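You operate a simulated robot arm through the tools that you are given. There is no shell and no other tool. Be economical: measure what you need, move in short steps, check, and stop when the job is done.

You run a simulated two-armed robot. Do the job below in one go: nothing can be reset, and whatever is moved stays where it is left.

TASK
Open the round frame and dust the inside of its glass.
Fine: hold the frame still while you undo the turn clip; lay the back on the serving tray; the soft brush goes back in its well.

Only the result counts: the job must be done as asked and must still hold three seconds after the hand-in. Knocking over, shifting, dropping, spilling or breaking anything else fails it.

THE ROBOT
Two 6-joint arms with two-finger parallel grippers on one trunk that stands fixed in place. Base frame: the origin is at the foot of the trunk, x ahead of it, y to its left, z up; the work surface is at about z = 0.8. Readings come in m, degrees, newtons and seconds.
The left shoulder is at [0.02, 0.148, 0.841], the right one opposite. With the tool pointing down near the work surface each hand reaches from about 0.28 to 0.9 m from the base axis, measured 20 degrees to its own side. Payload 4.4 kg a hand.
Tool frame (each hand has its own): the origin (TCP) lies between the finger pads and is the grasp point; the fingertips stand 0.023 m ahead of it; z points along the fingers, y is the line along which they close. The gripper opens to 0.094 m. The fingers are 0.038 m wide and 0.01 m thick; the gripper's body (0.054 by 0.096 m) begins 0.039 m behind the TCP.
Orientation is that of the tool frame in the base frame, as a unit quaternion [w, x, y, z]. With the fingers straight down and closing along the base's y, the tool's x points along the base's -x, its y along +y and its z along -z.

THE INTERFACE
- The arms move only by the tool drive_tool. It takes "left_deltas", "right_deltas" or both (then of equal length, played together; a hand with none holds still); each is one flat list of numbers, 7 for each row, row after row: the shift along the tool's x, y, z in m, then the turn, a rotation vector about the tool's x, y, z in degrees, then the finger opening in m, from 0 to 0.094. In form: [x, y, z, ax, ay, az, claw, x, y, z, ax, ay, az, claw, ...]. A call has 1 to 20 rows; each row shifts and turns the commanded pose from where the row before left it, along the tool's axes as they then stand. Rows are played at 5 a second. More than 0.05 m and 8.6 degrees between two rows, or a gripper value outside its range, and nothing of the call is played. Where a pose cannot be reached the arm comes as near as it can. A force on the tool above 40 N (or 10 N above the force at the start of the call, whichever is more), or a blocked arm, ends the call early, and 0.2 s more pass. Each finger travels about 0.045 m/s and halts on what it meets, pressing with about 35 N; the grip force reading is that of the motor and also rises with nothing between the fingers. The clock runs only during rows and for 0.2 s after the last one: add rows that do not move to give the fingers time. It gives the time, the measured TCP pose, the force on the tool (base axes), the opening and the grip force at its end, in the units of the frame above (readings bear some noise), and new pictures: "show" is both (left out), scene, wrist or none (wrist: the cameras of the hands that moved).
- Cameras (640 x 400 px; columns grow to the right, rows downward): "scene" is now at [0.0556, -0.0153, 1.5136]; the picture's right is [-0.16, -0.99, 0.00], its down [-0.60, 0.10, -0.79] and it looks along [0.78, -0.13, -0.61] (base axes); focal length 344 px, centre (320, 200). "left" rides on the left gripper at [0.086, -0.016, -0.075] in its tool frame; the picture's right is [0.18, 0.98, 0.00], its down [-0.58, 0.11, -0.81] and it looks along [-0.79, 0.15, 0.59] (tool axes); focal length 243 px, centre (320, 200). "right" rides on the right gripper at [0.086, 0.016, -0.074] in its tool frame; the picture's right is [-0.18, 0.98, 0.00], its down [-0.58, -0.11, -0.81] and it looks along [-0.79, -0.15, 0.59] (tool axes); focal length 243 px, centre (320, 200). There is no depth. A picture from a camera that has moved, and an enlarged one, comes with that camera's place and axes in the base frame and with its lens.
- pan_tilt(pan, tilt): turns the head with the scene camera to pan (to the left, within 86 degrees either way) and tilt (down, from -29 to 69), counted from straight ahead of the robot. It gives what a move gives, and a new picture of the scene camera.
- inspect(camera, box): a new picture of the part [left, top, right, bottom] of that camera's present view, enlarged. No time passes.
- hand_in(): hands the job in; it is judged then, once.

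Work in short steps. Places have to be worked out from the pictures, the camera data and where the tool is seen: move nearer, look again, correct. Check each grasp and each placing, and mend what went wrong. You have 120 turns and 170 pictures in all, those below and enlarged ones among them. Open the grippers and draw the arms clear of the work before you hand the job in, unless the task says otherwise; then end with one line.

The tools are called after "Emit:" as a command line: name --argument value ..., lists and objects as JSON in quotes. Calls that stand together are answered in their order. drive_tool: Moves the arms, as the interface text tells. Its arguments: {"type":"object","properties":{"left_deltas":{"type":"array"},"right_deltas":{"type":"array"},"show":{"type":"string","enum":["both","scene","wrist","none"]}},"required":[]} The other tools are called the same way: pan_tilt (pan, tilt) turns the head that bears the scene camera; inspect (camera, box) takes an enlarged picture of a part of a camera's view; hand_in () hands the job in.

At the start:

```text
time: 0.0
left_eef_pos: [0.6349, 0.2599, 1.1466]
left_tcp_rot: [0.001, 0.0, 1.0, -0.001]
left_contact_force: [0.1, 0.3, 0.5]
left_finger_gap: 0.0939
left_grip_force: 0.0
right_eef_pos: [0.5588, -0.2711, 1.2508]
right_tcp_rot: [0.0, 0.001, 1.0, 0.0]
right_contact_force: [-0.1, -0.5, 0.0]
right_finger_gap: 0.094
right_grip_force: 0.1
head pan, tilt: [-9.4, 37.5]
```

scene: 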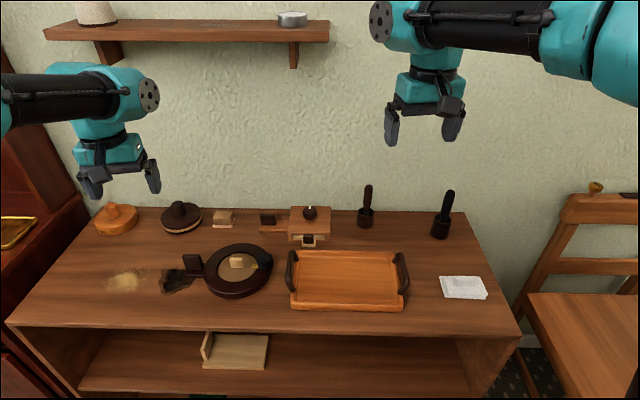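
right: 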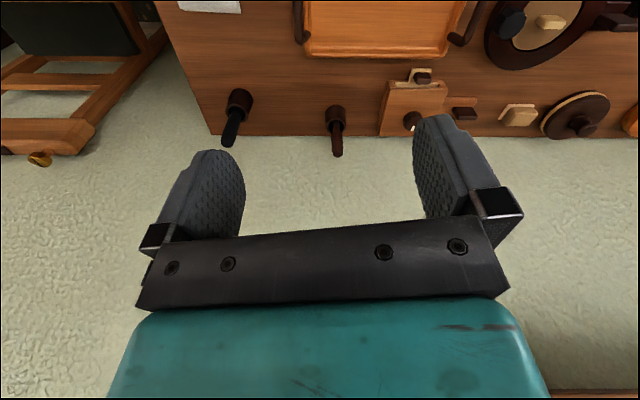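
left: 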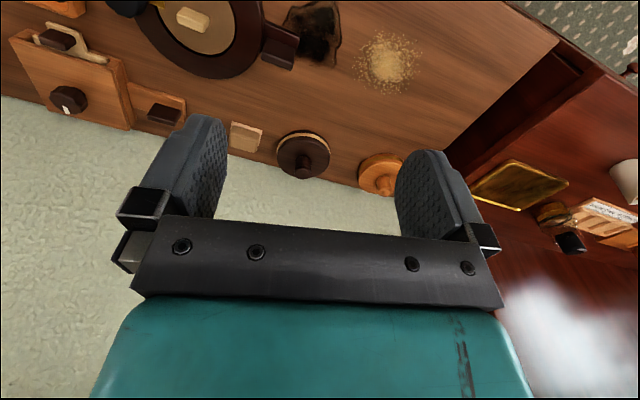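

The pictures show a round frame with a back disc, a tray, two brush-like things in wells and other things. I enlarge the main parts first.

Emit:
inspect --camera "scene" --box '[150, 220, 310, 320]'

Emit:
inspect --camera "scene" --box '[330, 170, 490, 270]'

Emit:
inspect --camera "scene" --box '[90, 180, 340, 336]'

```text
4.00 times, centred on (230, 270) of scene
camera zoom: at [0.0556, -0.0153, 1.5136], right [-0.16, -0.99, 0.0], down [-0.6, 0.1, -0.79], along [0.78, -0.13, -0.61], focal length 1378 px, centre (680, -80)
```

zoom: 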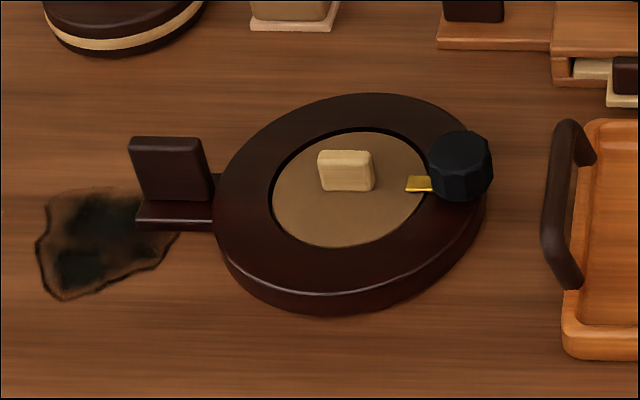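

```text
4.00 times, centred on (410, 220) of scene
camera zoom: at [0.0556, -0.0153, 1.5136], right [-0.16, -0.99, 0.0], down [-0.6, 0.1, -0.79], along [0.78, -0.13, -0.61], focal length 1378 px, centre (-40, 120)
```

zoom: 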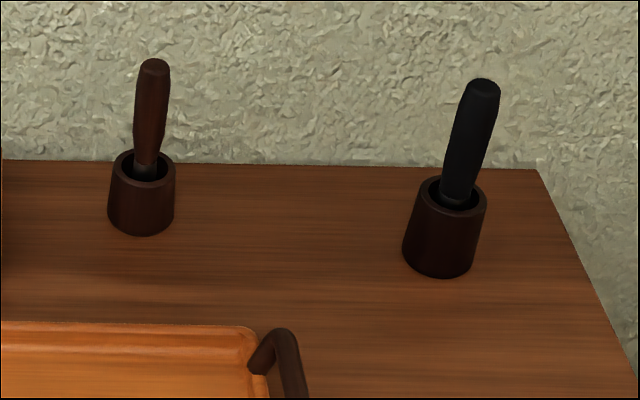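

```text
2.56 times, centred on (215, 258) of scene
camera zoom: at [0.0556, -0.0153, 1.5136], right [-0.16, -0.99, 0.0], down [-0.6, 0.1, -0.79], along [0.78, -0.13, -0.61], focal length 882 px, centre (589, 52)
```

zoom: 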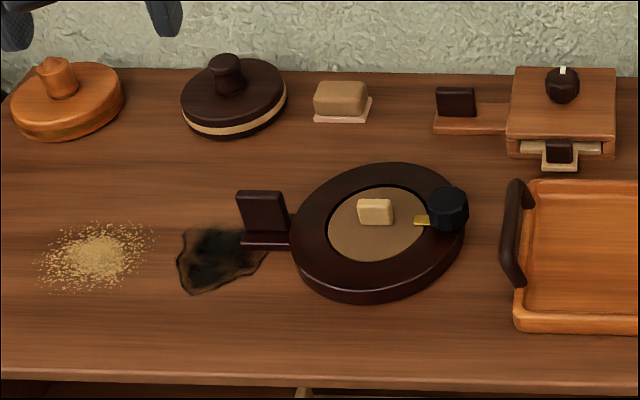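

The black knob at about (0.68, 0.03) is the clip, the upright plate at (0.71, 0.21) is a hold, and the light block is the back's grip. I move the right hand over the two wells and tilt it to look into them.

Emit:
drive_tool --right_deltas '[-0.02, -0.022, 0.03, 0, 0, 0, 0.094, -0.02, -0.022, 0.03, 0, 0, 0, 0.094, -0.02, -0.022, 0.03, 0, 0, 0, 0.094, -0.02, -0.022, 0.03, 0, 0, 0, 0.094, -0.02, -0.022, 0.03, 0, 0, 0, 0.094, 0, 0, 0, 0, 7.5, 0, 0.094, 0, 0, 0, 0, 7.5, 0, 0.094, 0, 0, 0, 0, 7.5, 0, 0.094, 0, 0, 0, 0, 7.5, 0, 0.094, 0, 0, 0, 0, 0, 0, 0.094]' --show "both"

```text
time: 2.2
left_eef_pos: [0.6351, 0.2597, 1.1467]
left_tcp_rot: [0.001, 0.001, 1.0, -0.001]
left_contact_force: [0.5, 0.6, -0.4]
left_finger_gap: 0.0939
left_grip_force: 0.1
right_eef_pos: [0.6588, -0.3816, 1.1012]
right_tcp_rot: [-0.26, 0.001, 0.966, 0.002]
right_contact_force: [-0.6, 0.4, 1.2]
right_finger_gap: 0.0942
right_grip_force: 0.0
head pan, tilt: [-9.4, 37.5]
camera right: at [0.6203, -0.3643, 1.2082], right [0.16, 0.98, -0.09], down [0.91, -0.11, 0.41], along [0.39, -0.15, -0.91], focal length 243 px, centre (320, 200)
```

scene: 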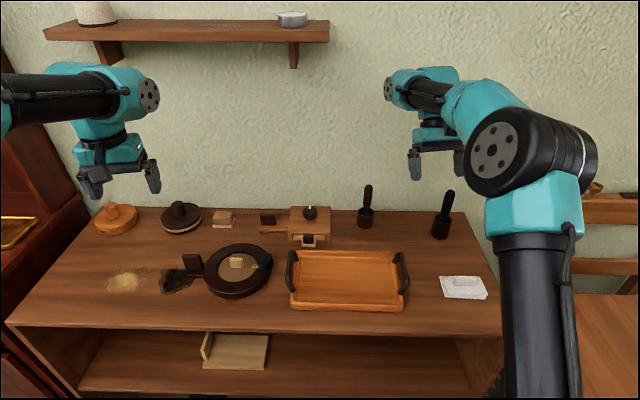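
right: 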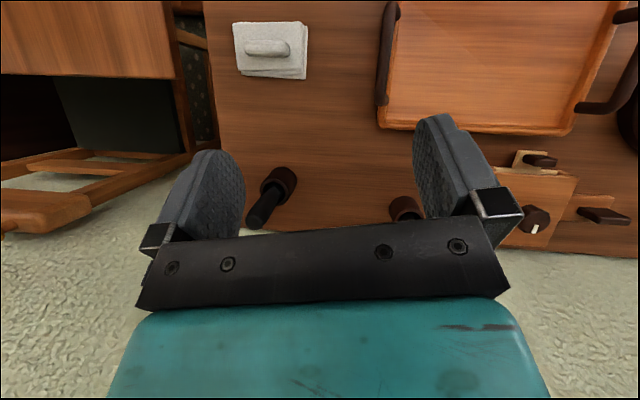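

Both wells are in view; I enlarge them.

Emit:
inspect --camera "right" --box '[230, 150, 326, 240]'

Emit:
inspect --camera "left" --box '[140, 0, 340, 120]'

```text
4.44 times, centred on (278, 195) of right
camera zoom: at [0.6203, -0.3643, 1.2082], right [0.16, 0.98, -0.09], down [0.91, -0.11, 0.41], along [0.39, -0.15, -0.91], focal length 1078 px, centre (507, 222)
```

zoom: 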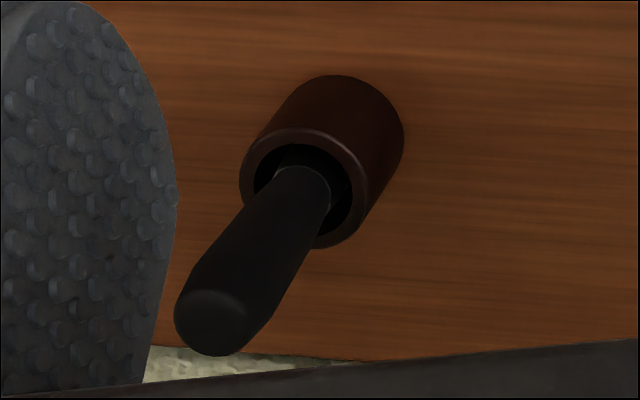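

```text
3.20 times, centred on (240, 60) of left
camera zoom: at [0.5481, 0.2435, 1.2204], right [-0.18, 0.98, 0.0], down [0.58, 0.11, 0.81], along [0.79, 0.15, -0.59], focal length 776 px, centre (576, 648)
```

zoom: 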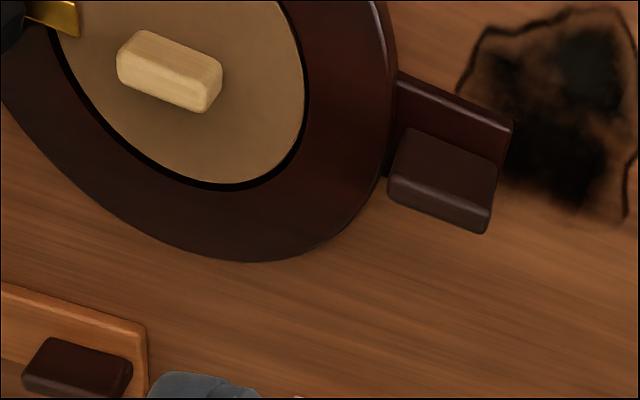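

The brush heads can't be seen in the wells. By triangulation the hold plate's top edge runs from about (0.724, 0.190) to (0.733, 0.237) at z≈0.85. I turn the left hand so its fingers close across it, and lower it part of the way.

Emit:
drive_tool --left_deltas '[0, 0, 0.01, 0, 0, 8.4, 0.094, 0, 0, 0.01, 0, 0, 8.4, 0.094, 0, 0, 0.01, 0, 0, 8.4, 0.094, 0, 0, 0.01, 0, 0, 8.4, 0.094, 0, 0, 0.01, 0, 0, 8.4, 0.094, 0, 0, 0.01, 0, 0, 8.4, 0.094, 0, 0, 0.01, 0, 0, 8.4, 0.094, 0, 0, 0.01, 0, 0, 8.4, 0.094, 0, 0, 0.01, 0, 0, 8.4, 0.094, 0, 0, 0.01, 0, 0, 8.4, 0.094, 0, 0, 0.01, 0, 0, 8.4, 0.094, 0, 0, 0.01, 0, 0, 8.4, 0.094, 0, 0, 0, 0, 0, 0, 0.094]' --show "wrist"

```text
time: 5.0
left_eef_pos: [0.6344, 0.2598, 1.0256]
left_tcp_rot: [0.0, 0.771, 0.636, 0.0]
left_contact_force: [-0.4, 0.5, -0.3]
left_finger_gap: 0.094
left_grip_force: 0.1
right_eef_pos: [0.6588, -0.383, 1.1009]
right_tcp_rot: [-0.259, 0.0, 0.966, 0.0]
right_contact_force: [-0.2, -0.3, 0.3]
right_finger_gap: 0.094
right_grip_force: 0.0
head pan, tilt: [-9.4, 37.5]
camera left: at [0.6351, 0.3477, 1.1001], right [1.0, -0.01, 0.0], down [0.0, -0.59, 0.81], along [0.0, -0.81, -0.59], focal length 243 px, centre (320, 200)
```

left: 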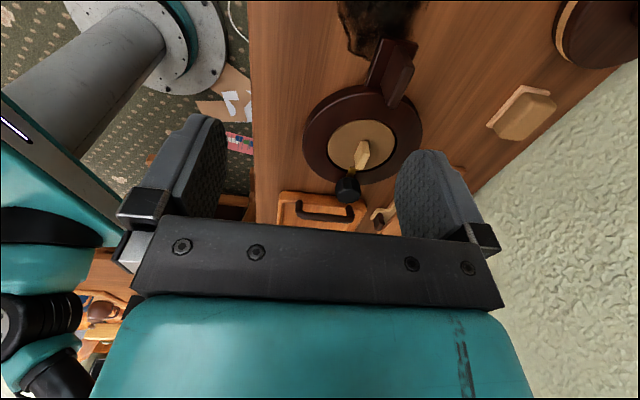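

I enlarge the left view to measure the plate's direction.

Emit:
inspect --camera "left" --box '[280, 20, 440, 220]'

```text
2.00 times, centred on (360, 120) of left
camera zoom: at [0.6351, 0.3477, 1.1001], right [1.0, -0.01, 0.0], down [0.0, -0.59, 0.81], along [0.0, -0.81, -0.59], focal length 485 px, centre (240, 360)
```

zoom: 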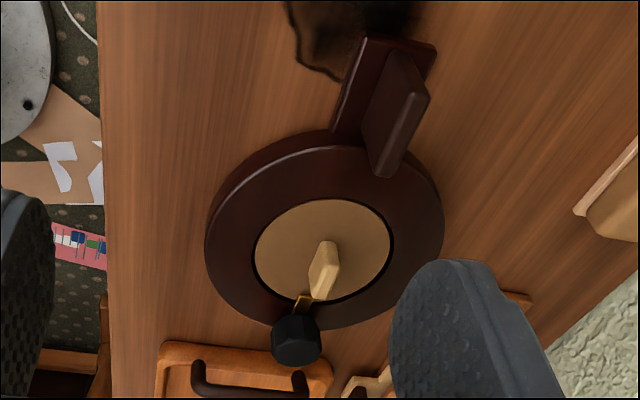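

The plate leans about 11–12° off y, so the hand's turn is right. Its centre is at about (0.724, 0.211). I go above it at z≈0.92 and look.

Emit:
drive_tool --left_deltas '[-0.007, 0.0245, 0.02, 0, 0, 0, 0.07, -0.007, 0.0245, 0.02, 0, 0, 0, 0.07, -0.007, 0.0245, 0.02, 0, 0, 0, 0.07, -0.007, 0.0245, 0.02, 0, 0, 0, 0.07, 0, 0, 0.025, 0, 0, 0, 0.07, 0, 0, 0, 0, 0, 0, 0.07]' --show "both"

```text
time: 6.4
left_eef_pos: [0.7259, 0.2126, 0.9207]
left_tcp_rot: [0.0, 0.771, 0.637, 0.0]
left_contact_force: [0.0, 0.0, 0.3]
left_finger_gap: 0.0697
left_grip_force: 0.1
right_eef_pos: [0.6592, -0.3823, 1.101]
right_tcp_rot: [-0.259, 0.0, 0.966, 0.0]
right_contact_force: [-0.5, 0.2, 0.0]
right_finger_gap: 0.0939
right_grip_force: 0.0
head pan, tilt: [-9.4, 37.5]
camera left: at [0.7265, 0.3017, 0.9947], right [1.0, 0.0, 0.0], down [0.0, -0.59, 0.81], along [0.0, -0.81, -0.59], focal length 243 px, centre (320, 200)
```

scene: 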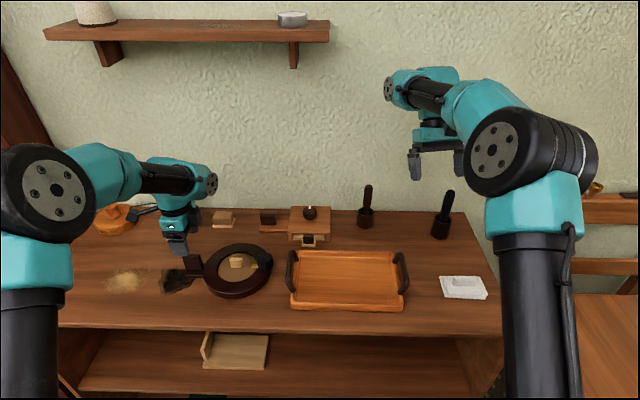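
left: 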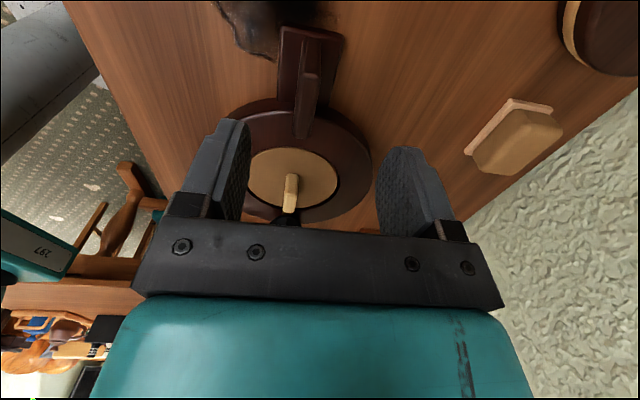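

The plate's top is measured at about (0.7185, 0.207), so I shift 6 mm across and go down to z≈0.848.

Emit:
drive_tool --left_deltas '[0, -0.006, 0.02, 0, 0, 0, 0.06, 0, 0, 0.02, 0, 0, 0, 0.06, 0, 0, 0.02, 0, 0, 0, 0.06, 0, 0, 0.01, 0, 0, 0, 0.06, 0, 0, 0, 0, 0, 0, 0.06]' --show "both"

```text
time: 7.6
left_eef_pos: [0.7207, 0.2145, 0.8507]
left_tcp_rot: [0.0, 0.77, 0.638, 0.001]
left_contact_force: [-0.1, 0.5, 0.8]
left_finger_gap: 0.06
left_grip_force: 0.1
right_eef_pos: [0.6579, -0.381, 1.1015]
right_tcp_rot: [-0.259, 0.0, 0.966, 0.0]
right_contact_force: [-0.2, -1.1, -0.1]
right_finger_gap: 0.0939
right_grip_force: 0.0
head pan, tilt: [-9.4, 37.5]
camera left: at [0.7207, 0.3031, 0.925], right [1.0, 0.0, 0.0], down [0.0, -0.59, 0.81], along [0.0, -0.81, -0.59], focal length 243 px, centre (320, 200)
```

scene: 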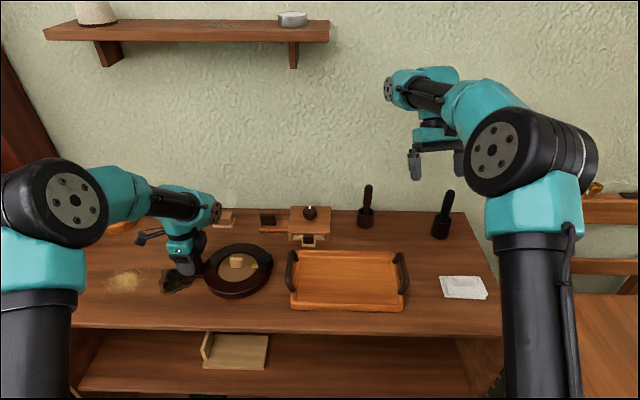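
left: 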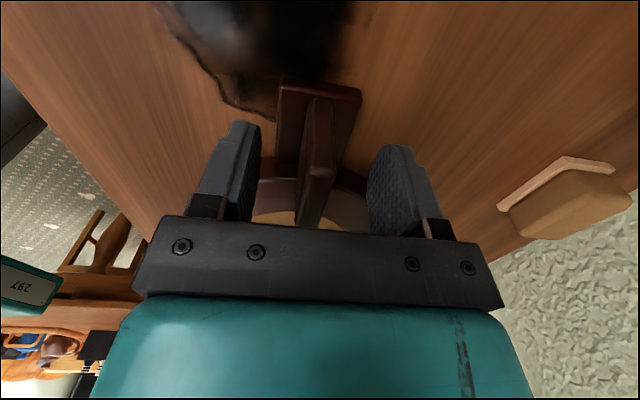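

The plate stands between the fingers, near the middle. I close slowly.

Emit:
drive_tool --left_deltas '[0, 0, 0, 0, 0, 0, 0.04, 0, 0, 0, 0, 0, 0, 0.03, 0, 0, 0, 0, 0, 0, 0.02, 0, 0, 0, 0, 0, 0, 0.01, 0, 0, 0, 0, 0, 0, 0.0, 0, 0, 0, 0, 0, 0, 0.0]' --show "wrist"

```text
time: 9.0
left_eef_pos: [0.7209, 0.2139, 0.8504]
left_tcp_rot: [0.001, 0.771, 0.637, 0.001]
left_contact_force: [0.2, -0.5, 0.2]
left_finger_gap: 0.0129
left_grip_force: 34.9
right_eef_pos: [0.658, -0.3815, 1.1009]
right_tcp_rot: [-0.259, 0.0, 0.966, -0.001]
right_contact_force: [0.4, 0.3, -0.3]
right_finger_gap: 0.094
right_grip_force: 0.0
head pan, tilt: [-9.4, 37.5]
camera left: at [0.7208, 0.303, 0.9253], right [1.0, 0.0, 0.0], down [0.0, -0.59, 0.81], along [0.0, -0.81, -0.59], focal length 243 px, centre (320, 200)
```

left: 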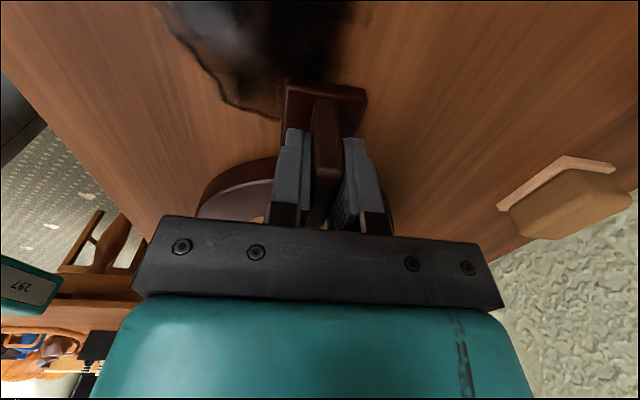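

Gripped on a 13 mm plate, and the frame looks undisturbed. Now I level the right hand and bring it above the clip knob at about (0.682, 0.03), at z≈0.99.

Emit:
drive_tool --right_deltas '[0, 0, 0, 0, -7.5, 0, 0.094, 0, 0, 0, 0, -7.5, 0, 0.094, 0, 0, 0, 0, -7.5, 0, 0.094, 0, 0, 0, 0, -7.5, 0, 0.094, -0.002, 0.041, 0.005, 0, 0, 0, 0.094, -0.002, 0.041, 0.005, 0, 0, 0, 0.094, -0.002, 0.041, 0.005, 0, 0, 0, 0.094, -0.002, 0.041, 0.005, 0, 0, 0, 0.094, -0.002, 0.041, 0.015, 0, 0, 0, 0.094, -0.002, 0.041, 0.015, 0, 0, 0, 0.094, -0.002, 0.041, 0.015, 0, 0, 0, 0.094, -0.002, 0.041, 0.015, 0, 0, 0, 0.094, -0.002, 0.041, 0.015, 0, 0, 0, 0.094, -0.002, 0.041, 0.015, 0, 0, 0, 0.094, 0, 0, 0, 0, 0, 0, 0.094]' --show "both"

```text
time: 12.2
left_eef_pos: [0.7209, 0.2148, 0.8508]
left_tcp_rot: [0.001, 0.77, 0.638, 0.0]
left_contact_force: [-1.6, -1.5, 2.1]
left_finger_gap: 0.0128
left_grip_force: 35.0
right_eef_pos: [0.6785, 0.0283, 0.9922]
right_tcp_rot: [0.0, 0.0, 1.0, 0.0]
right_contact_force: [0.2, 0.4, 0.4]
right_finger_gap: 0.0941
right_grip_force: 0.0
head pan, tilt: [-9.4, 37.5]
camera right: at [0.5908, 0.0448, 1.0655], right [0.18, 0.98, 0.0], down [0.58, -0.11, 0.81], along [0.79, -0.15, -0.59], focal length 243 px, centre (320, 200)
```

scene: 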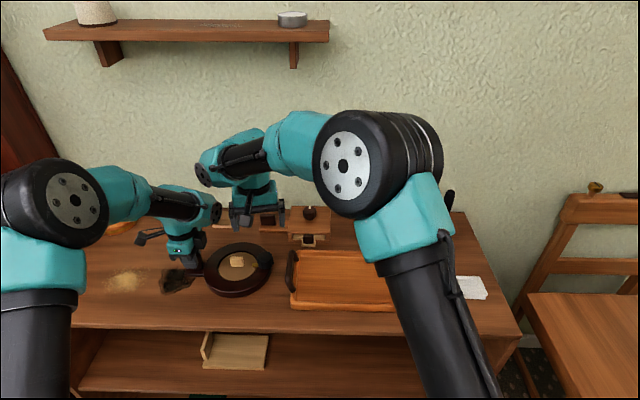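
right: 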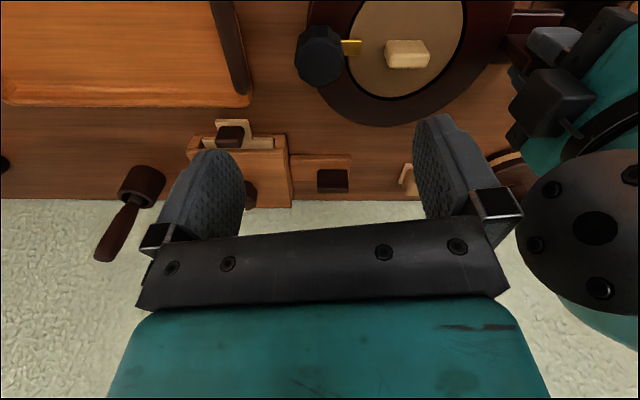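

The knob is in sight; I enlarge it to place it well.

Emit:
inspect --camera "right" --box '[270, 0, 450, 112]'

Emit:
inspect --camera "scene" --box '[180, 170, 310, 310]'

```text
3.56 times, centred on (360, 56) of right
camera zoom: at [0.5908, 0.0448, 1.0655], right [0.18, 0.98, 0.0], down [0.58, -0.11, 0.81], along [0.79, -0.15, -0.59], focal length 863 px, centre (178, 712)
```

zoom: 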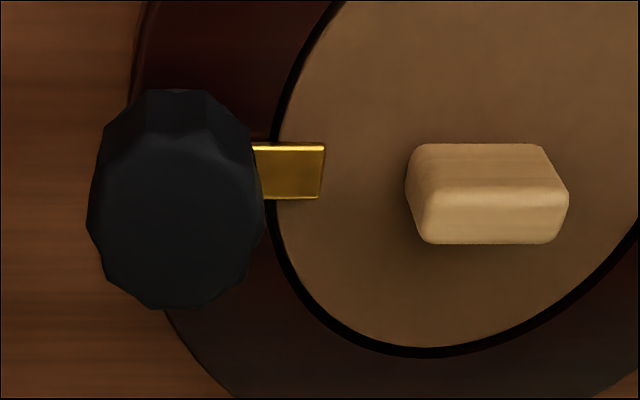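

```text
2.86 times, centred on (245, 240) of scene
camera zoom: at [0.0555, -0.0153, 1.5136], right [-0.16, -0.99, 0.0], down [-0.6, 0.1, -0.79], along [0.78, -0.13, -0.61], focal length 984 px, centre (534, 86)
```

zoom: 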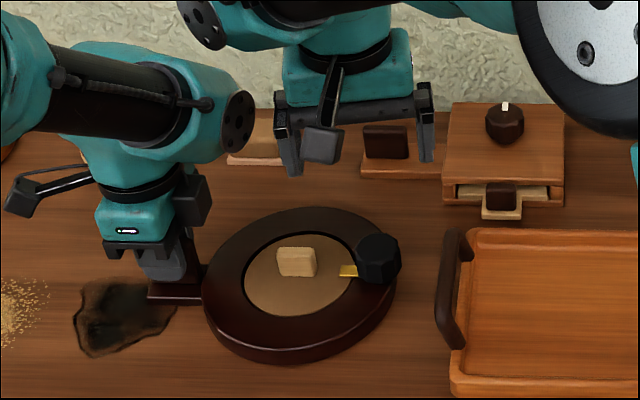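

Two views give the knob's top centre at (0.6785, 0.028, 0.865) and its width as about 43 mm. The hand is straight above, so I go down to z≈0.863.

Emit:
drive_tool --right_deltas '[0, 0, 0.025, 0, 0, 0, 0.07, 0, 0, 0.025, 0, 0, 0, 0.07, 0, 0, 0.025, 0, 0, 0, 0.07, 0, 0, 0.025, 0, 0, 0, 0.07, 0, 0, 0.015, 0, 0, 0, 0.07, 0, 0, 0.014, 0, 0, 0, 0.07, 0, 0, 0, 0, 0, 0, 0.07]' --show "both"

```text
time: 13.8
left_eef_pos: [0.7207, 0.2148, 0.8511]
left_tcp_rot: [0.001, 0.771, 0.637, 0.0]
left_contact_force: [-1.2, -0.8, 1.2]
left_finger_gap: 0.013
left_grip_force: 34.4
right_eef_pos: [0.6796, 0.0271, 0.8615]
right_tcp_rot: [0.0, 0.0, 1.0, 0.0]
right_contact_force: [0.3, -1.0, -0.1]
right_finger_gap: 0.0699
right_grip_force: 0.0
head pan, tilt: [-9.4, 37.5]
camera right: at [0.5917, 0.0454, 0.9355], right [0.18, 0.98, 0.0], down [0.58, -0.11, 0.81], along [0.79, -0.15, -0.59], focal length 243 px, centre (320, 200)
```

scene: 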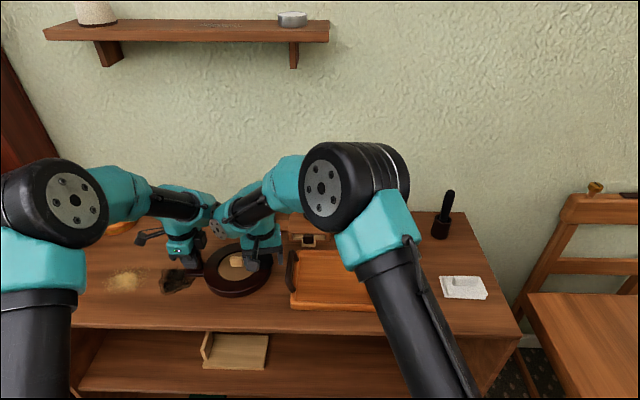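
right: 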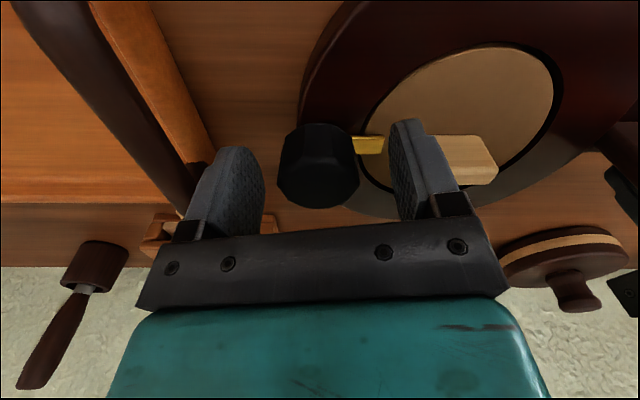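

No contact so far and the knob stands between the fingers. I close on it.

Emit:
drive_tool --right_deltas '[0, 0, 0, 0, 0, 0, 0.06, 0, 0, 0, 0, 0, 0, 0.05, 0, 0, 0, 0, 0, 0, 0.04, 0, 0, 0, 0, 0, 0, 0.03, 0, 0, 0, 0, 0, 0, 0.03]' --show "wrist"

```text
time: 15.0
left_eef_pos: [0.7206, 0.2155, 0.8521]
left_tcp_rot: [0.0, 0.771, 0.637, 0.001]
left_contact_force: [1.7, 16.2, 1.2]
left_finger_gap: 0.0129
left_grip_force: 35.0
right_eef_pos: [0.6796, 0.0278, 0.8625]
right_tcp_rot: [0.0, 0.001, 1.0, 0.0]
right_contact_force: [-1.3, -18.5, 1.7]
right_finger_gap: 0.0399
right_grip_force: 34.8
head pan, tilt: [-9.4, 37.5]
camera right: at [0.5919, 0.0447, 0.9358], right [0.19, 0.98, 0.0], down [0.58, -0.11, 0.81], along [0.79, -0.15, -0.59], focal length 243 px, centre (320, 200)
```

right: 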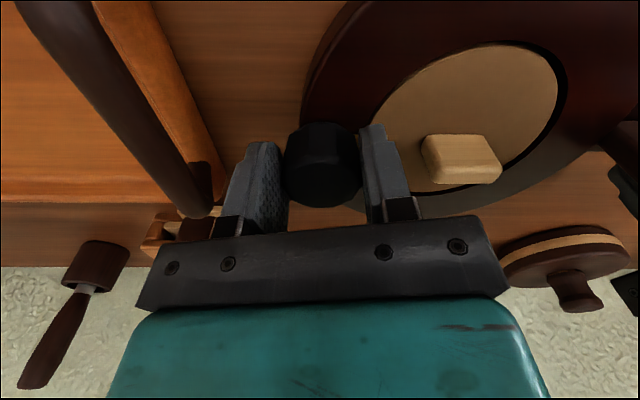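

Gripped at 40 mm with about 18 N sideways between the hands. I ease the right hand 2 mm towards −y to relax it.

Emit:
drive_tool --right_deltas '[0, -0.001, 0, 0, 0, 0, 0.03, 0, -0.001, 0, 0, 0, 0, 0.03]' --show "none"

```text
time: 15.6
left_eef_pos: [0.7207, 0.2154, 0.8514]
left_tcp_rot: [0.001, 0.77, 0.638, 0.0]
left_contact_force: [-1.0, 13.9, 0.4]
left_finger_gap: 0.0127
left_grip_force: 34.6
right_eef_pos: [0.6783, 0.0267, 0.8623]
right_tcp_rot: [0.0, 0.0, 1.0, 0.0]
right_contact_force: [-0.5, -11.4, 0.0]
right_finger_gap: 0.0399
right_grip_force: 35.0
head pan, tilt: [-9.4, 37.5]
```

The force fell; I ease 3 mm more and then try turning 16° anticlockwise (tool z negative).

Emit:
drive_tool --right_deltas '[0, -0.0015, 0, 0, 0, 0, 0.03, 0, -0.0015, 0, 0, 0, 0, 0.03, 0, 0, 0, 0, 0, -4, 0.03, 0, 0, 0, 0, 0, -4, 0.03, 0, 0, 0, 0, 0, -4, 0.03, 0, 0, 0, 0, 0, -4, 0.03]' --show "both"

```text
time: 17.0
left_eef_pos: [0.7215, 0.2136, 0.8514]
left_tcp_rot: [0.001, 0.771, 0.637, 0.0]
left_contact_force: [-4.7, -21.8, 5.1]
left_finger_gap: 0.0126
left_grip_force: 35.0
right_eef_pos: [0.6797, 0.0227, 0.8621]
right_tcp_rot: [0.001, -0.14, 0.99, 0.0]
right_contact_force: [6.2, 17.4, -0.1]
right_finger_gap: 0.04
right_grip_force: 35.0
head pan, tilt: [-9.4, 37.5]
camera right: at [0.5904, 0.0163, 0.9357], right [-0.1, 1.0, 0.0], down [0.59, 0.06, 0.81], along [0.8, 0.08, -0.59], focal length 243 px, centre (320, 200)
```

scene: 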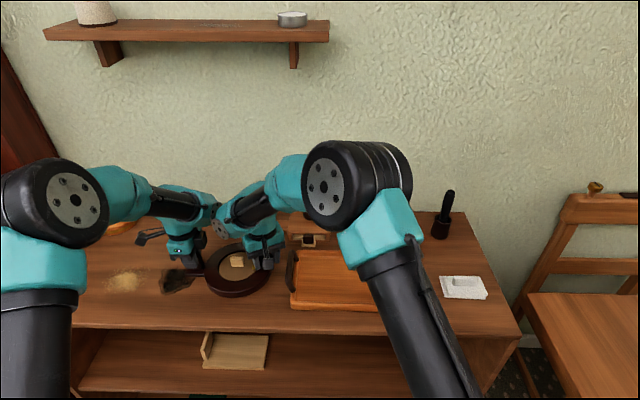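
right: 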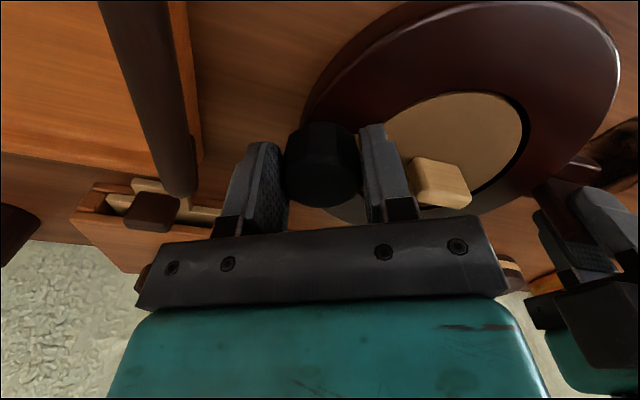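

The knob turns with the hand; the side force has now swung the other way, so I move back 2 mm and go on turning in small steps.

Emit:
drive_tool --right_deltas '[0, 0.002, 0, 0, 0, 0, 0.03, 0, 0, 0, 0, 0, -5, 0.03, 0, 0, 0, 0, 0, -5, 0.03, 0, 0, 0, 0, 0, -5, 0.03, 0, 0, 0, 0, 0, -5, 0.03]' --show "wrist"

```text
time: 18.2
left_eef_pos: [0.7206, 0.216, 0.8503]
left_tcp_rot: [0.001, 0.77, 0.638, 0.0]
left_contact_force: [-8.2, 4.6, 3.9]
left_finger_gap: 0.0131
left_grip_force: 35.1
right_eef_pos: [0.6789, 0.0247, 0.8627]
right_tcp_rot: [0.0, -0.309, 0.951, -0.001]
right_contact_force: [6.6, -7.5, -0.2]
right_finger_gap: 0.0401
right_grip_force: 35.3
head pan, tilt: [-9.4, 37.5]
camera right: at [0.5978, -0.0122, 0.9359], right [-0.43, 0.9, 0.0], down [0.53, 0.25, 0.81], along [0.73, 0.35, -0.59], focal length 243 px, centre (320, 200)
```

right: 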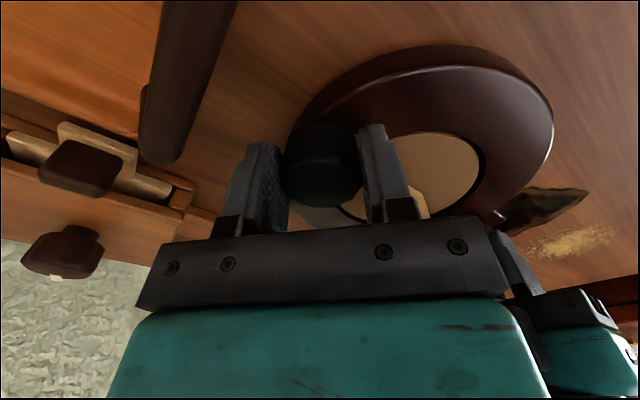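

At 36° and forces are small. I turn on towards 92°.

Emit:
drive_tool --right_deltas '[0, 0, 0, 0, 0, -6, 0.03, 0, 0, 0, 0, 0, -6, 0.03, 0, 0, 0, 0, 0, -6, 0.03, 0, 0, 0, 0, 0, -6, 0.03, 0, 0, 0, 0, 0, -6, 0.03]' --show "none"

Emit:
drive_tool --right_deltas '[0, 0, 0, 0, 0, -6, 0.03, 0, 0, 0, 0, 0, -6, 0.03, 0, 0, 0, 0, 0, -6, 0.03, 0, 0, 0, 0, 0, -6, 0.03, 0, 0, 0, 0, 0, -2, 0.03]' --show "both"

```text
time: 19.4
left_eef_pos: [0.7204, 0.2156, 0.8523]
left_tcp_rot: [0.001, 0.771, 0.637, 0.0]
left_contact_force: [-3.8, 19.2, 0.4]
left_finger_gap: 0.0136
left_grip_force: 35.2
right_eef_pos: [0.6773, 0.0264, 0.862]
right_tcp_rot: [0.0, -0.546, 0.838, 0.0]
right_contact_force: [4.3, -17.5, 2.1]
right_finger_gap: 0.0395
right_grip_force: 34.8
head pan, tilt: [-9.4, 37.5]
```

```text
time: 20.6
left_eef_pos: [0.72, 0.2127, 0.8511]
left_tcp_rot: [0.001, 0.771, 0.636, -0.001]
left_contact_force: [-11.6, -2.7, 5.3]
left_finger_gap: 0.0137
left_grip_force: 35.2
right_eef_pos: [0.6785, 0.0256, 0.8621]
right_tcp_rot: [0.0, 0.72, -0.694, 0.0]
right_contact_force: [11.2, 0.4, -0.5]
right_finger_gap: 0.0399
right_grip_force: 35.2
head pan, tilt: [-9.4, 37.5]
camera right: at [0.6644, -0.0607, 0.9361], right [-0.99, 0.15, 0.0], down [0.09, 0.58, 0.81], along [0.12, 0.8, -0.59], focal length 243 px, centre (320, 200)
```

scene: 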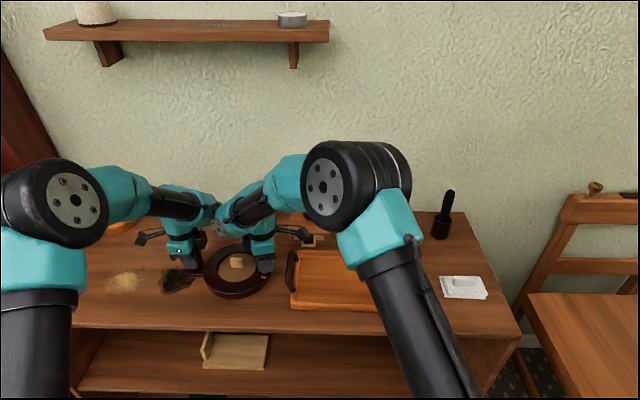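
right: 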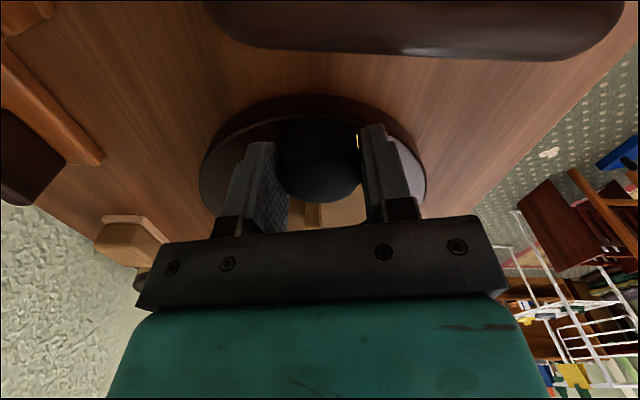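

The gold tongue now shows beside the −x finger, off the back. I open the right hand and lift straight up to check.

Emit:
drive_tool --right_deltas '[0, 0, 0, 0, 0, 0, 0.05, 0, 0, 0, 0, 0, 0, 0.07, 0, 0, 0, 0, 0, 0, 0.07, 0, 0, -0.03, 0, 0, 0, 0.07, 0, 0, -0.03, 0, 0, 0, 0.08, 0, 0, -0.04, 0, 0, 0, 0.094, 0, 0, -0.03, 0, 0, 0, 0.094]' --show "both"

```text
time: 22.2
left_eef_pos: [0.7208, 0.2154, 0.8505]
left_tcp_rot: [0.001, 0.771, 0.637, 0.001]
left_contact_force: [1.2, 0.4, 0.0]
left_finger_gap: 0.0127
left_grip_force: 35.5
right_eef_pos: [0.6794, 0.0258, 0.9926]
right_tcp_rot: [0.0, 0.719, -0.695, 0.0]
right_contact_force: [-0.7, -0.6, -0.2]
right_finger_gap: 0.0943
right_grip_force: 0.1
head pan, tilt: [-9.4, 37.5]
camera right: at [0.665, -0.0609, 1.0665], right [-0.99, 0.15, 0.0], down [0.09, 0.58, 0.81], along [0.12, 0.8, -0.59], focal length 243 px, centre (320, 200)
```

scene: 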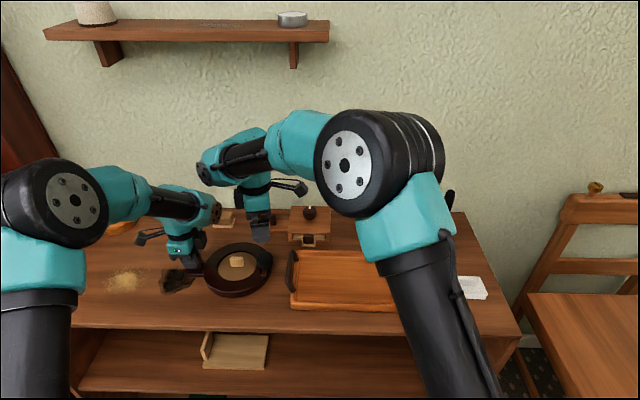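
right: 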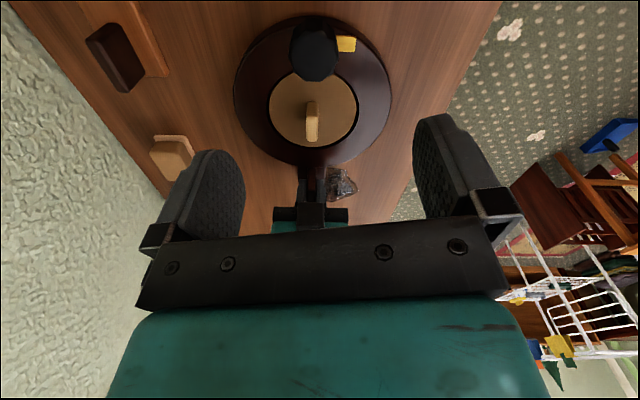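

The clip is clear of the back. I enlarge the view of the back's grip block.

Emit:
inspect --camera "right" --box '[230, 10, 410, 170]'

Emit:
inspect --camera "scene" --box '[190, 230, 290, 310]'

```text
2.50 times, centred on (320, 90) of right
camera zoom: at [0.665, -0.0609, 1.0665], right [-0.99, 0.15, 0.0], down [0.09, 0.58, 0.81], along [0.12, 0.8, -0.59], focal length 606 px, centre (320, 475)
```

zoom: 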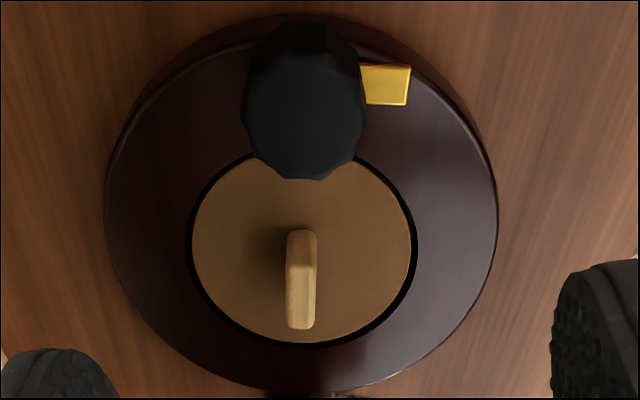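

```text
5.00 times, centred on (240, 270) of scene
camera zoom: at [0.0556, -0.0153, 1.5136], right [-0.16, -0.99, 0.0], down [-0.6, 0.1, -0.79], along [0.78, -0.13, -0.61], focal length 1723 px, centre (720, -150)
```

zoom: 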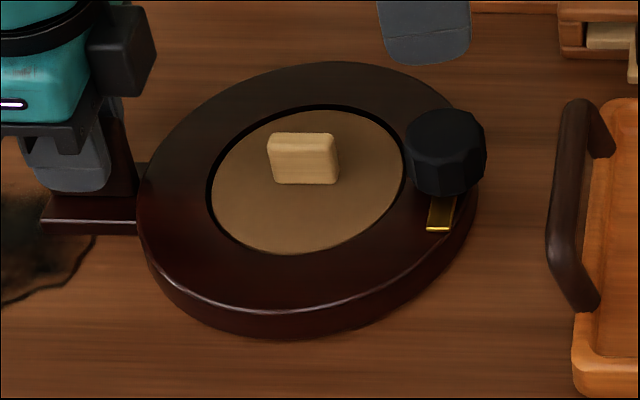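

The block's top centre is at about (0.697, 0.098, 0.853), long axis about 10° off y. The left wrist would be in the right hand's way there, so with the clip undone I release the left hand and withdraw it up and to the left.

Emit:
drive_tool --left_deltas '[0, 0, 0, 0, 0, 0, 0.02, 0, 0, 0, 0, 0, 0, 0.035, 0, 0, 0, 0, 0, 0, 0.05, 0, 0, -0.03, 0, 0, 0, 0.05, 0, 0, -0.04, 0, 0, 0, 0.05, 0, 0, -0.04, 0, 0, 0, 0.05, 0.03, 0, -0.04, 0, 0, 0, 0.05, 0.04, 0, -0.03, 0, 0, 0, 0.05, 0.04, 0, -0.02, 0, 0, 0, 0.05, 0.03, 0, 0, 0, 0, 0, 0.05]' --show "both"

```text
time: 24.4
left_eef_pos: [0.7467, 0.352, 1.0524]
left_tcp_rot: [0.001, 0.771, 0.637, 0.0]
left_contact_force: [0.0, -0.4, 0.2]
left_finger_gap: 0.05
left_grip_force: 0.0
right_eef_pos: [0.6788, 0.0244, 0.9923]
right_tcp_rot: [0.0, 0.719, -0.695, 0.0]
right_contact_force: [0.3, -0.3, -0.2]
right_finger_gap: 0.094
right_grip_force: 0.0
head pan, tilt: [-9.4, 37.5]
camera left: at [0.7463, 0.4399, 1.1269], right [1.0, -0.01, 0.0], down [0.0, -0.59, 0.81], along [0.0, -0.81, -0.59], focal length 243 px, centre (320, 200)
```

scene: 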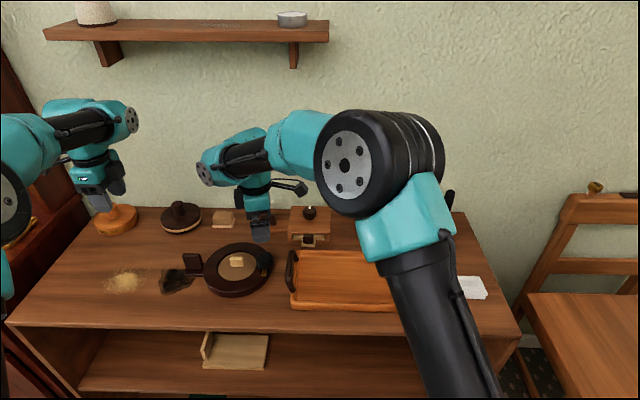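
left: 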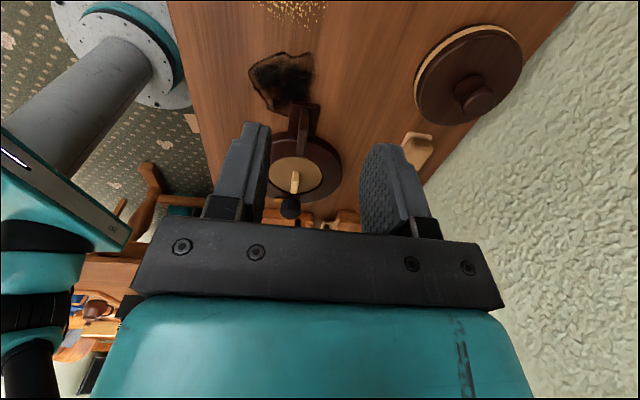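

The left hand is clear. I turn the right hand 12° to match the block and go above it at z≈0.90.

Emit:
drive_tool --right_deltas '[0, 0, 0, 0, 0, 6, 0.08, 0, 0, 0, 0, 0, 6, 0.07, -0.025, -0.002, 0, 0, 0, 0, 0.06, -0.025, -0.002, 0.03, 0, 0, 0, 0.05, -0.025, -0.001, 0.03, 0, 0, 0, 0.05, 0, 0, 0.03, 0, 0, 0, 0.05, 0, 0, 0, 0, 0, 0, 0.05]' --show "both"

```text
time: 26.0
left_eef_pos: [0.7457, 0.3521, 1.0532]
left_tcp_rot: [0.001, 0.77, 0.638, 0.0]
left_contact_force: [-0.6, -0.1, -0.3]
left_finger_gap: 0.0503
left_grip_force: 0.0
right_eef_pos: [0.6953, 0.0986, 0.9018]
right_tcp_rot: [0.0, -0.643, 0.766, 0.0]
right_contact_force: [0.4, 0.2, 0.2]
right_finger_gap: 0.0501
right_grip_force: 0.1
head pan, tilt: [-9.4, 37.5]
camera right: at [0.664, 0.0169, 0.9756], right [-0.94, 0.35, 0.0], down [0.21, 0.55, 0.81], along [0.28, 0.75, -0.59], focal length 243 px, centre (320, 200)
```

scene: 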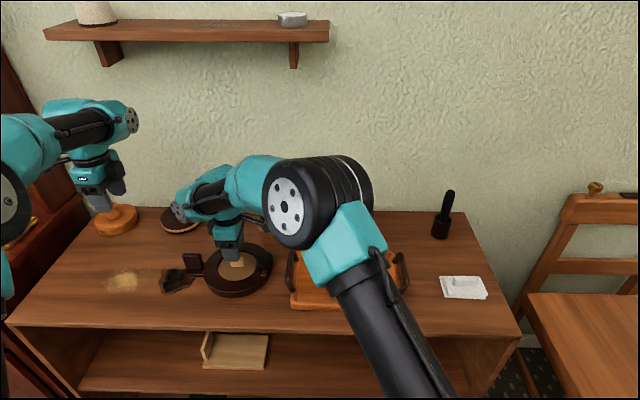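
right: 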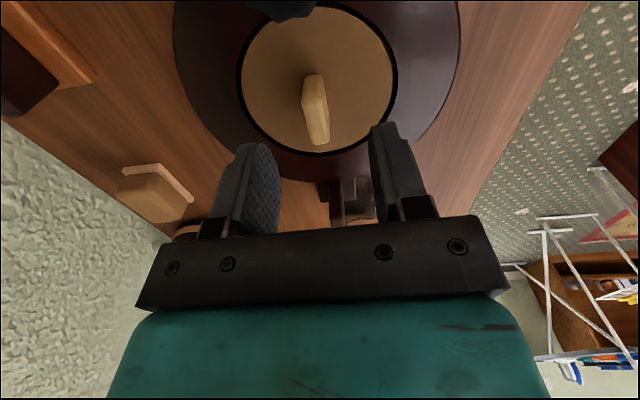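

The block lies just under the hand, at about (0.696, 0.099). I go down to z≈0.858 and close.

Emit:
drive_tool --right_deltas '[0, 0, 0.022, 0, 0, 0, 0.05, 0, 0, 0.021, 0, 0, 0, 0.05, 0, 0, 0, 0, 0, 0, 0.05, 0, 0, 0, 0, 0, 0, 0.03, 0, 0, 0, 0, 0, 0, 0.02, 0, 0, 0, 0, 0, 0, 0.01, 0, 0, 0, 0, 0, 0, 0.0, 0, 0, 0, 0, 0, 0, 0.0]' --show "wrist"

```text
time: 27.8
left_eef_pos: [0.7449, 0.3519, 1.0532]
left_tcp_rot: [0.001, 0.771, 0.637, 0.001]
left_contact_force: [-0.2, 0.0, -0.2]
left_finger_gap: 0.0502
left_grip_force: 0.0
right_eef_pos: [0.6966, 0.0973, 0.86]
right_tcp_rot: [0.001, -0.643, 0.766, 0.0]
right_contact_force: [0.3, -0.1, -0.6]
right_finger_gap: 0.0122
right_grip_force: 34.7
head pan, tilt: [-9.4, 37.5]
camera right: at [0.6643, 0.0166, 0.9329], right [-0.94, 0.35, 0.0], down [0.21, 0.55, 0.81], along [0.28, 0.75, -0.59], focal length 243 px, centre (320, 200)
```

right: 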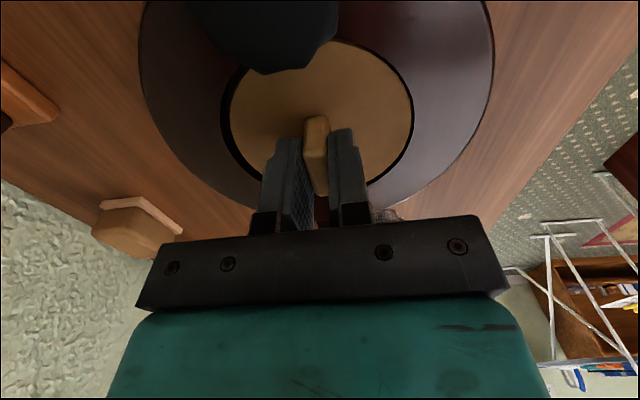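

Gripped at 12 mm without side force. I lift slowly, 3 cm first, then higher.

Emit:
drive_tool --right_deltas '[0, 0, -0.005, 0, 0, 0, 0.0, 0, 0, -0.01, 0, 0, 0, 0.0, 0, 0, -0.015, 0, 0, 0, 0.0, 0, 0, -0.03, 0, 0, 0, 0.0, 0, 0, -0.03, 0, 0, 0, 0.0, 0, 0, -0.03, 0, 0, 0, 0.0]' --show "both"

```text
time: 29.2
left_eef_pos: [0.7463, 0.3533, 1.0536]
left_tcp_rot: [0.001, 0.77, 0.638, -0.001]
left_contact_force: [0.1, 0.8, -0.2]
left_finger_gap: 0.05
left_grip_force: 0.0
right_eef_pos: [0.6967, 0.0985, 0.9807]
right_tcp_rot: [0.0, -0.642, 0.766, 0.0]
right_contact_force: [1.2, -0.4, -0.9]
right_finger_gap: 0.0
right_grip_force: 35.3
head pan, tilt: [-9.4, 37.5]
camera right: at [0.6647, 0.0172, 1.0539], right [-0.94, 0.35, 0.0], down [0.21, 0.55, 0.81], along [0.28, 0.76, -0.59], focal length 243 px, centre (320, 200)
```

scene: 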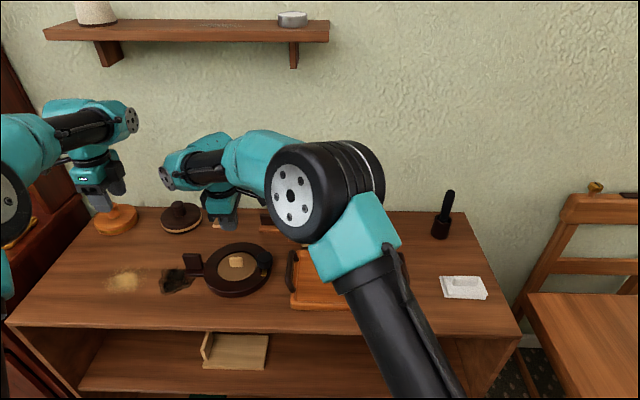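
right: 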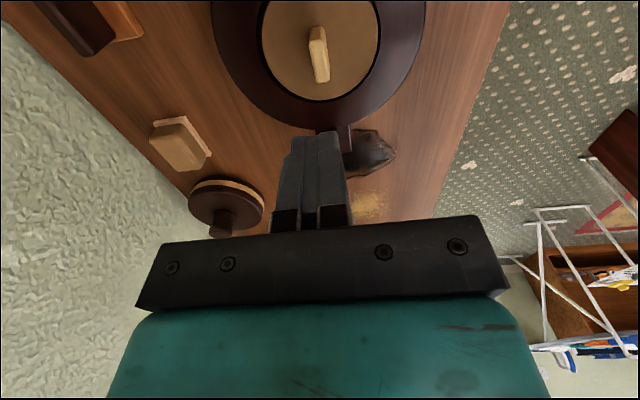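

The fingers slipped off; the back is still in place. I look closely at the clip and back before trying again.

Emit:
inspect --camera "scene" --box '[190, 230, 290, 310]'

Emit:
inspect --camera "right" --box '[210, 0, 430, 137]'

```text
5.00 times, centred on (240, 270) of scene
camera zoom: at [0.0558, -0.0153, 1.5136], right [-0.16, -0.99, 0.0], down [-0.6, 0.1, -0.79], along [0.78, -0.13, -0.61], focal length 1723 px, centre (720, -150)
```

zoom: 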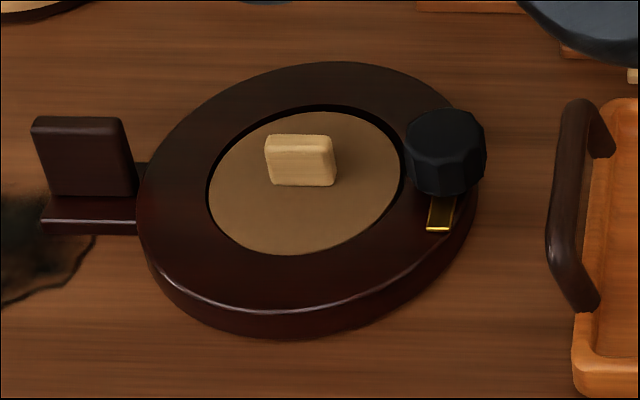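

```text
2.91 times, centred on (320, 68) of right
camera zoom: at [0.6647, 0.0172, 1.0539], right [-0.94, 0.35, 0.0], down [0.21, 0.55, 0.81], along [0.28, 0.76, -0.59], focal length 706 px, centre (320, 582)
```

zoom: 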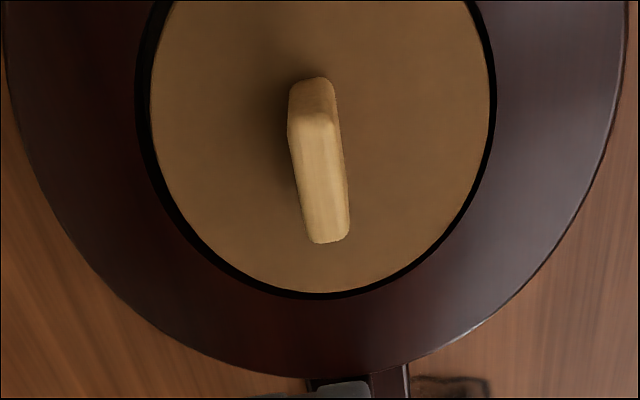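

The back moved a little in its recess, so it is loose; the fingers held only the rounded top. I measure the block at (0.696, 0.1026) and grip again lower and more centred.

Emit:
drive_tool --right_deltas '[-0.0045, 0, 0.02, 0, 0, 0, 0.02, 0, 0, 0.03, 0, 0, 0, 0.04, 0, 0, 0.03, 0, 0, 0, 0.04, 0, 0, 0.03, 0, 0, 0, 0.04, 0, 0, 0.01, 0, 0, 0, 0.04, 0, 0, 0.005, 0, 0, 0, 0.04, 0, 0, 0, 0, 0, 0, 0.04]' --show "wrist"

```text
time: 30.8
left_eef_pos: [0.746, 0.3516, 1.0534]
left_tcp_rot: [0.001, 0.771, 0.637, 0.001]
left_contact_force: [0.5, 0.0, 0.0]
left_finger_gap: 0.05
left_grip_force: 0.0
right_eef_pos: [0.6972, 0.1019, 0.8545]
right_tcp_rot: [0.0, -0.643, 0.766, 0.0]
right_contact_force: [0.4, 0.3, -0.2]
right_finger_gap: 0.0399
right_grip_force: 0.0
head pan, tilt: [-9.4, 37.5]
camera right: at [0.665, 0.0209, 0.9281], right [-0.94, 0.35, 0.0], down [0.21, 0.55, 0.81], along [0.28, 0.75, -0.59], focal length 243 px, centre (320, 200)
```

right: 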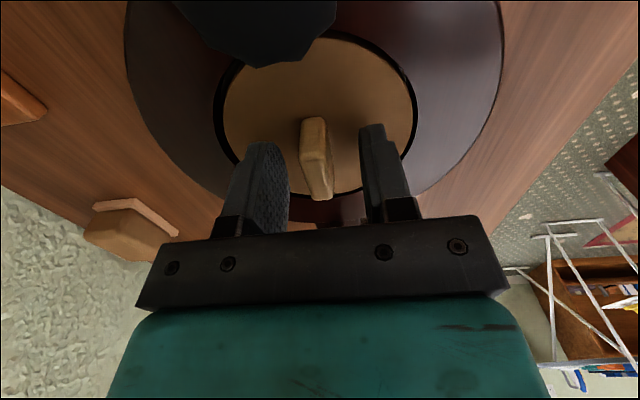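

Still no contact; I feel downward in 2 mm steps.

Emit:
drive_tool --right_deltas '[0, 0, 0.002, 0, 0, 0, 0.04, 0, 0, 0.002, 0, 0, 0, 0.04, 0, 0, 0, 0, 0, 0, 0.04]' --show "none"

```text
time: 31.6
left_eef_pos: [0.7456, 0.3517, 1.052]
left_tcp_rot: [0.001, 0.77, 0.638, 0.001]
left_contact_force: [1.1, 0.7, -0.7]
left_finger_gap: 0.05
left_grip_force: 0.1
right_eef_pos: [0.6971, 0.1024, 0.8505]
right_tcp_rot: [0.0, -0.643, 0.765, -0.001]
right_contact_force: [-0.9, -0.4, 0.4]
right_finger_gap: 0.04
right_grip_force: 0.1
head pan, tilt: [-9.4, 37.5]
```

Emit:
drive_tool --right_deltas '[0, 0, 0.002, 0, 0, 0, 0.04, 0, 0, 0.002, 0, 0, 0, 0.04, 0, 0, 0, 0, 0, 0, 0.04]' --show "none"

```text
time: 32.4
left_eef_pos: [0.7464, 0.3524, 1.0527]
left_tcp_rot: [0.0, 0.77, 0.638, 0.001]
left_contact_force: [-0.3, 0.2, 0.4]
left_finger_gap: 0.05
left_grip_force: 0.0
right_eef_pos: [0.6966, 0.1035, 0.8474]
right_tcp_rot: [0.001, -0.643, 0.766, 0.0]
right_contact_force: [-2.6, -1.3, 11.7]
right_finger_gap: 0.0403
right_grip_force: 0.0
head pan, tilt: [-9.4, 37.5]
```

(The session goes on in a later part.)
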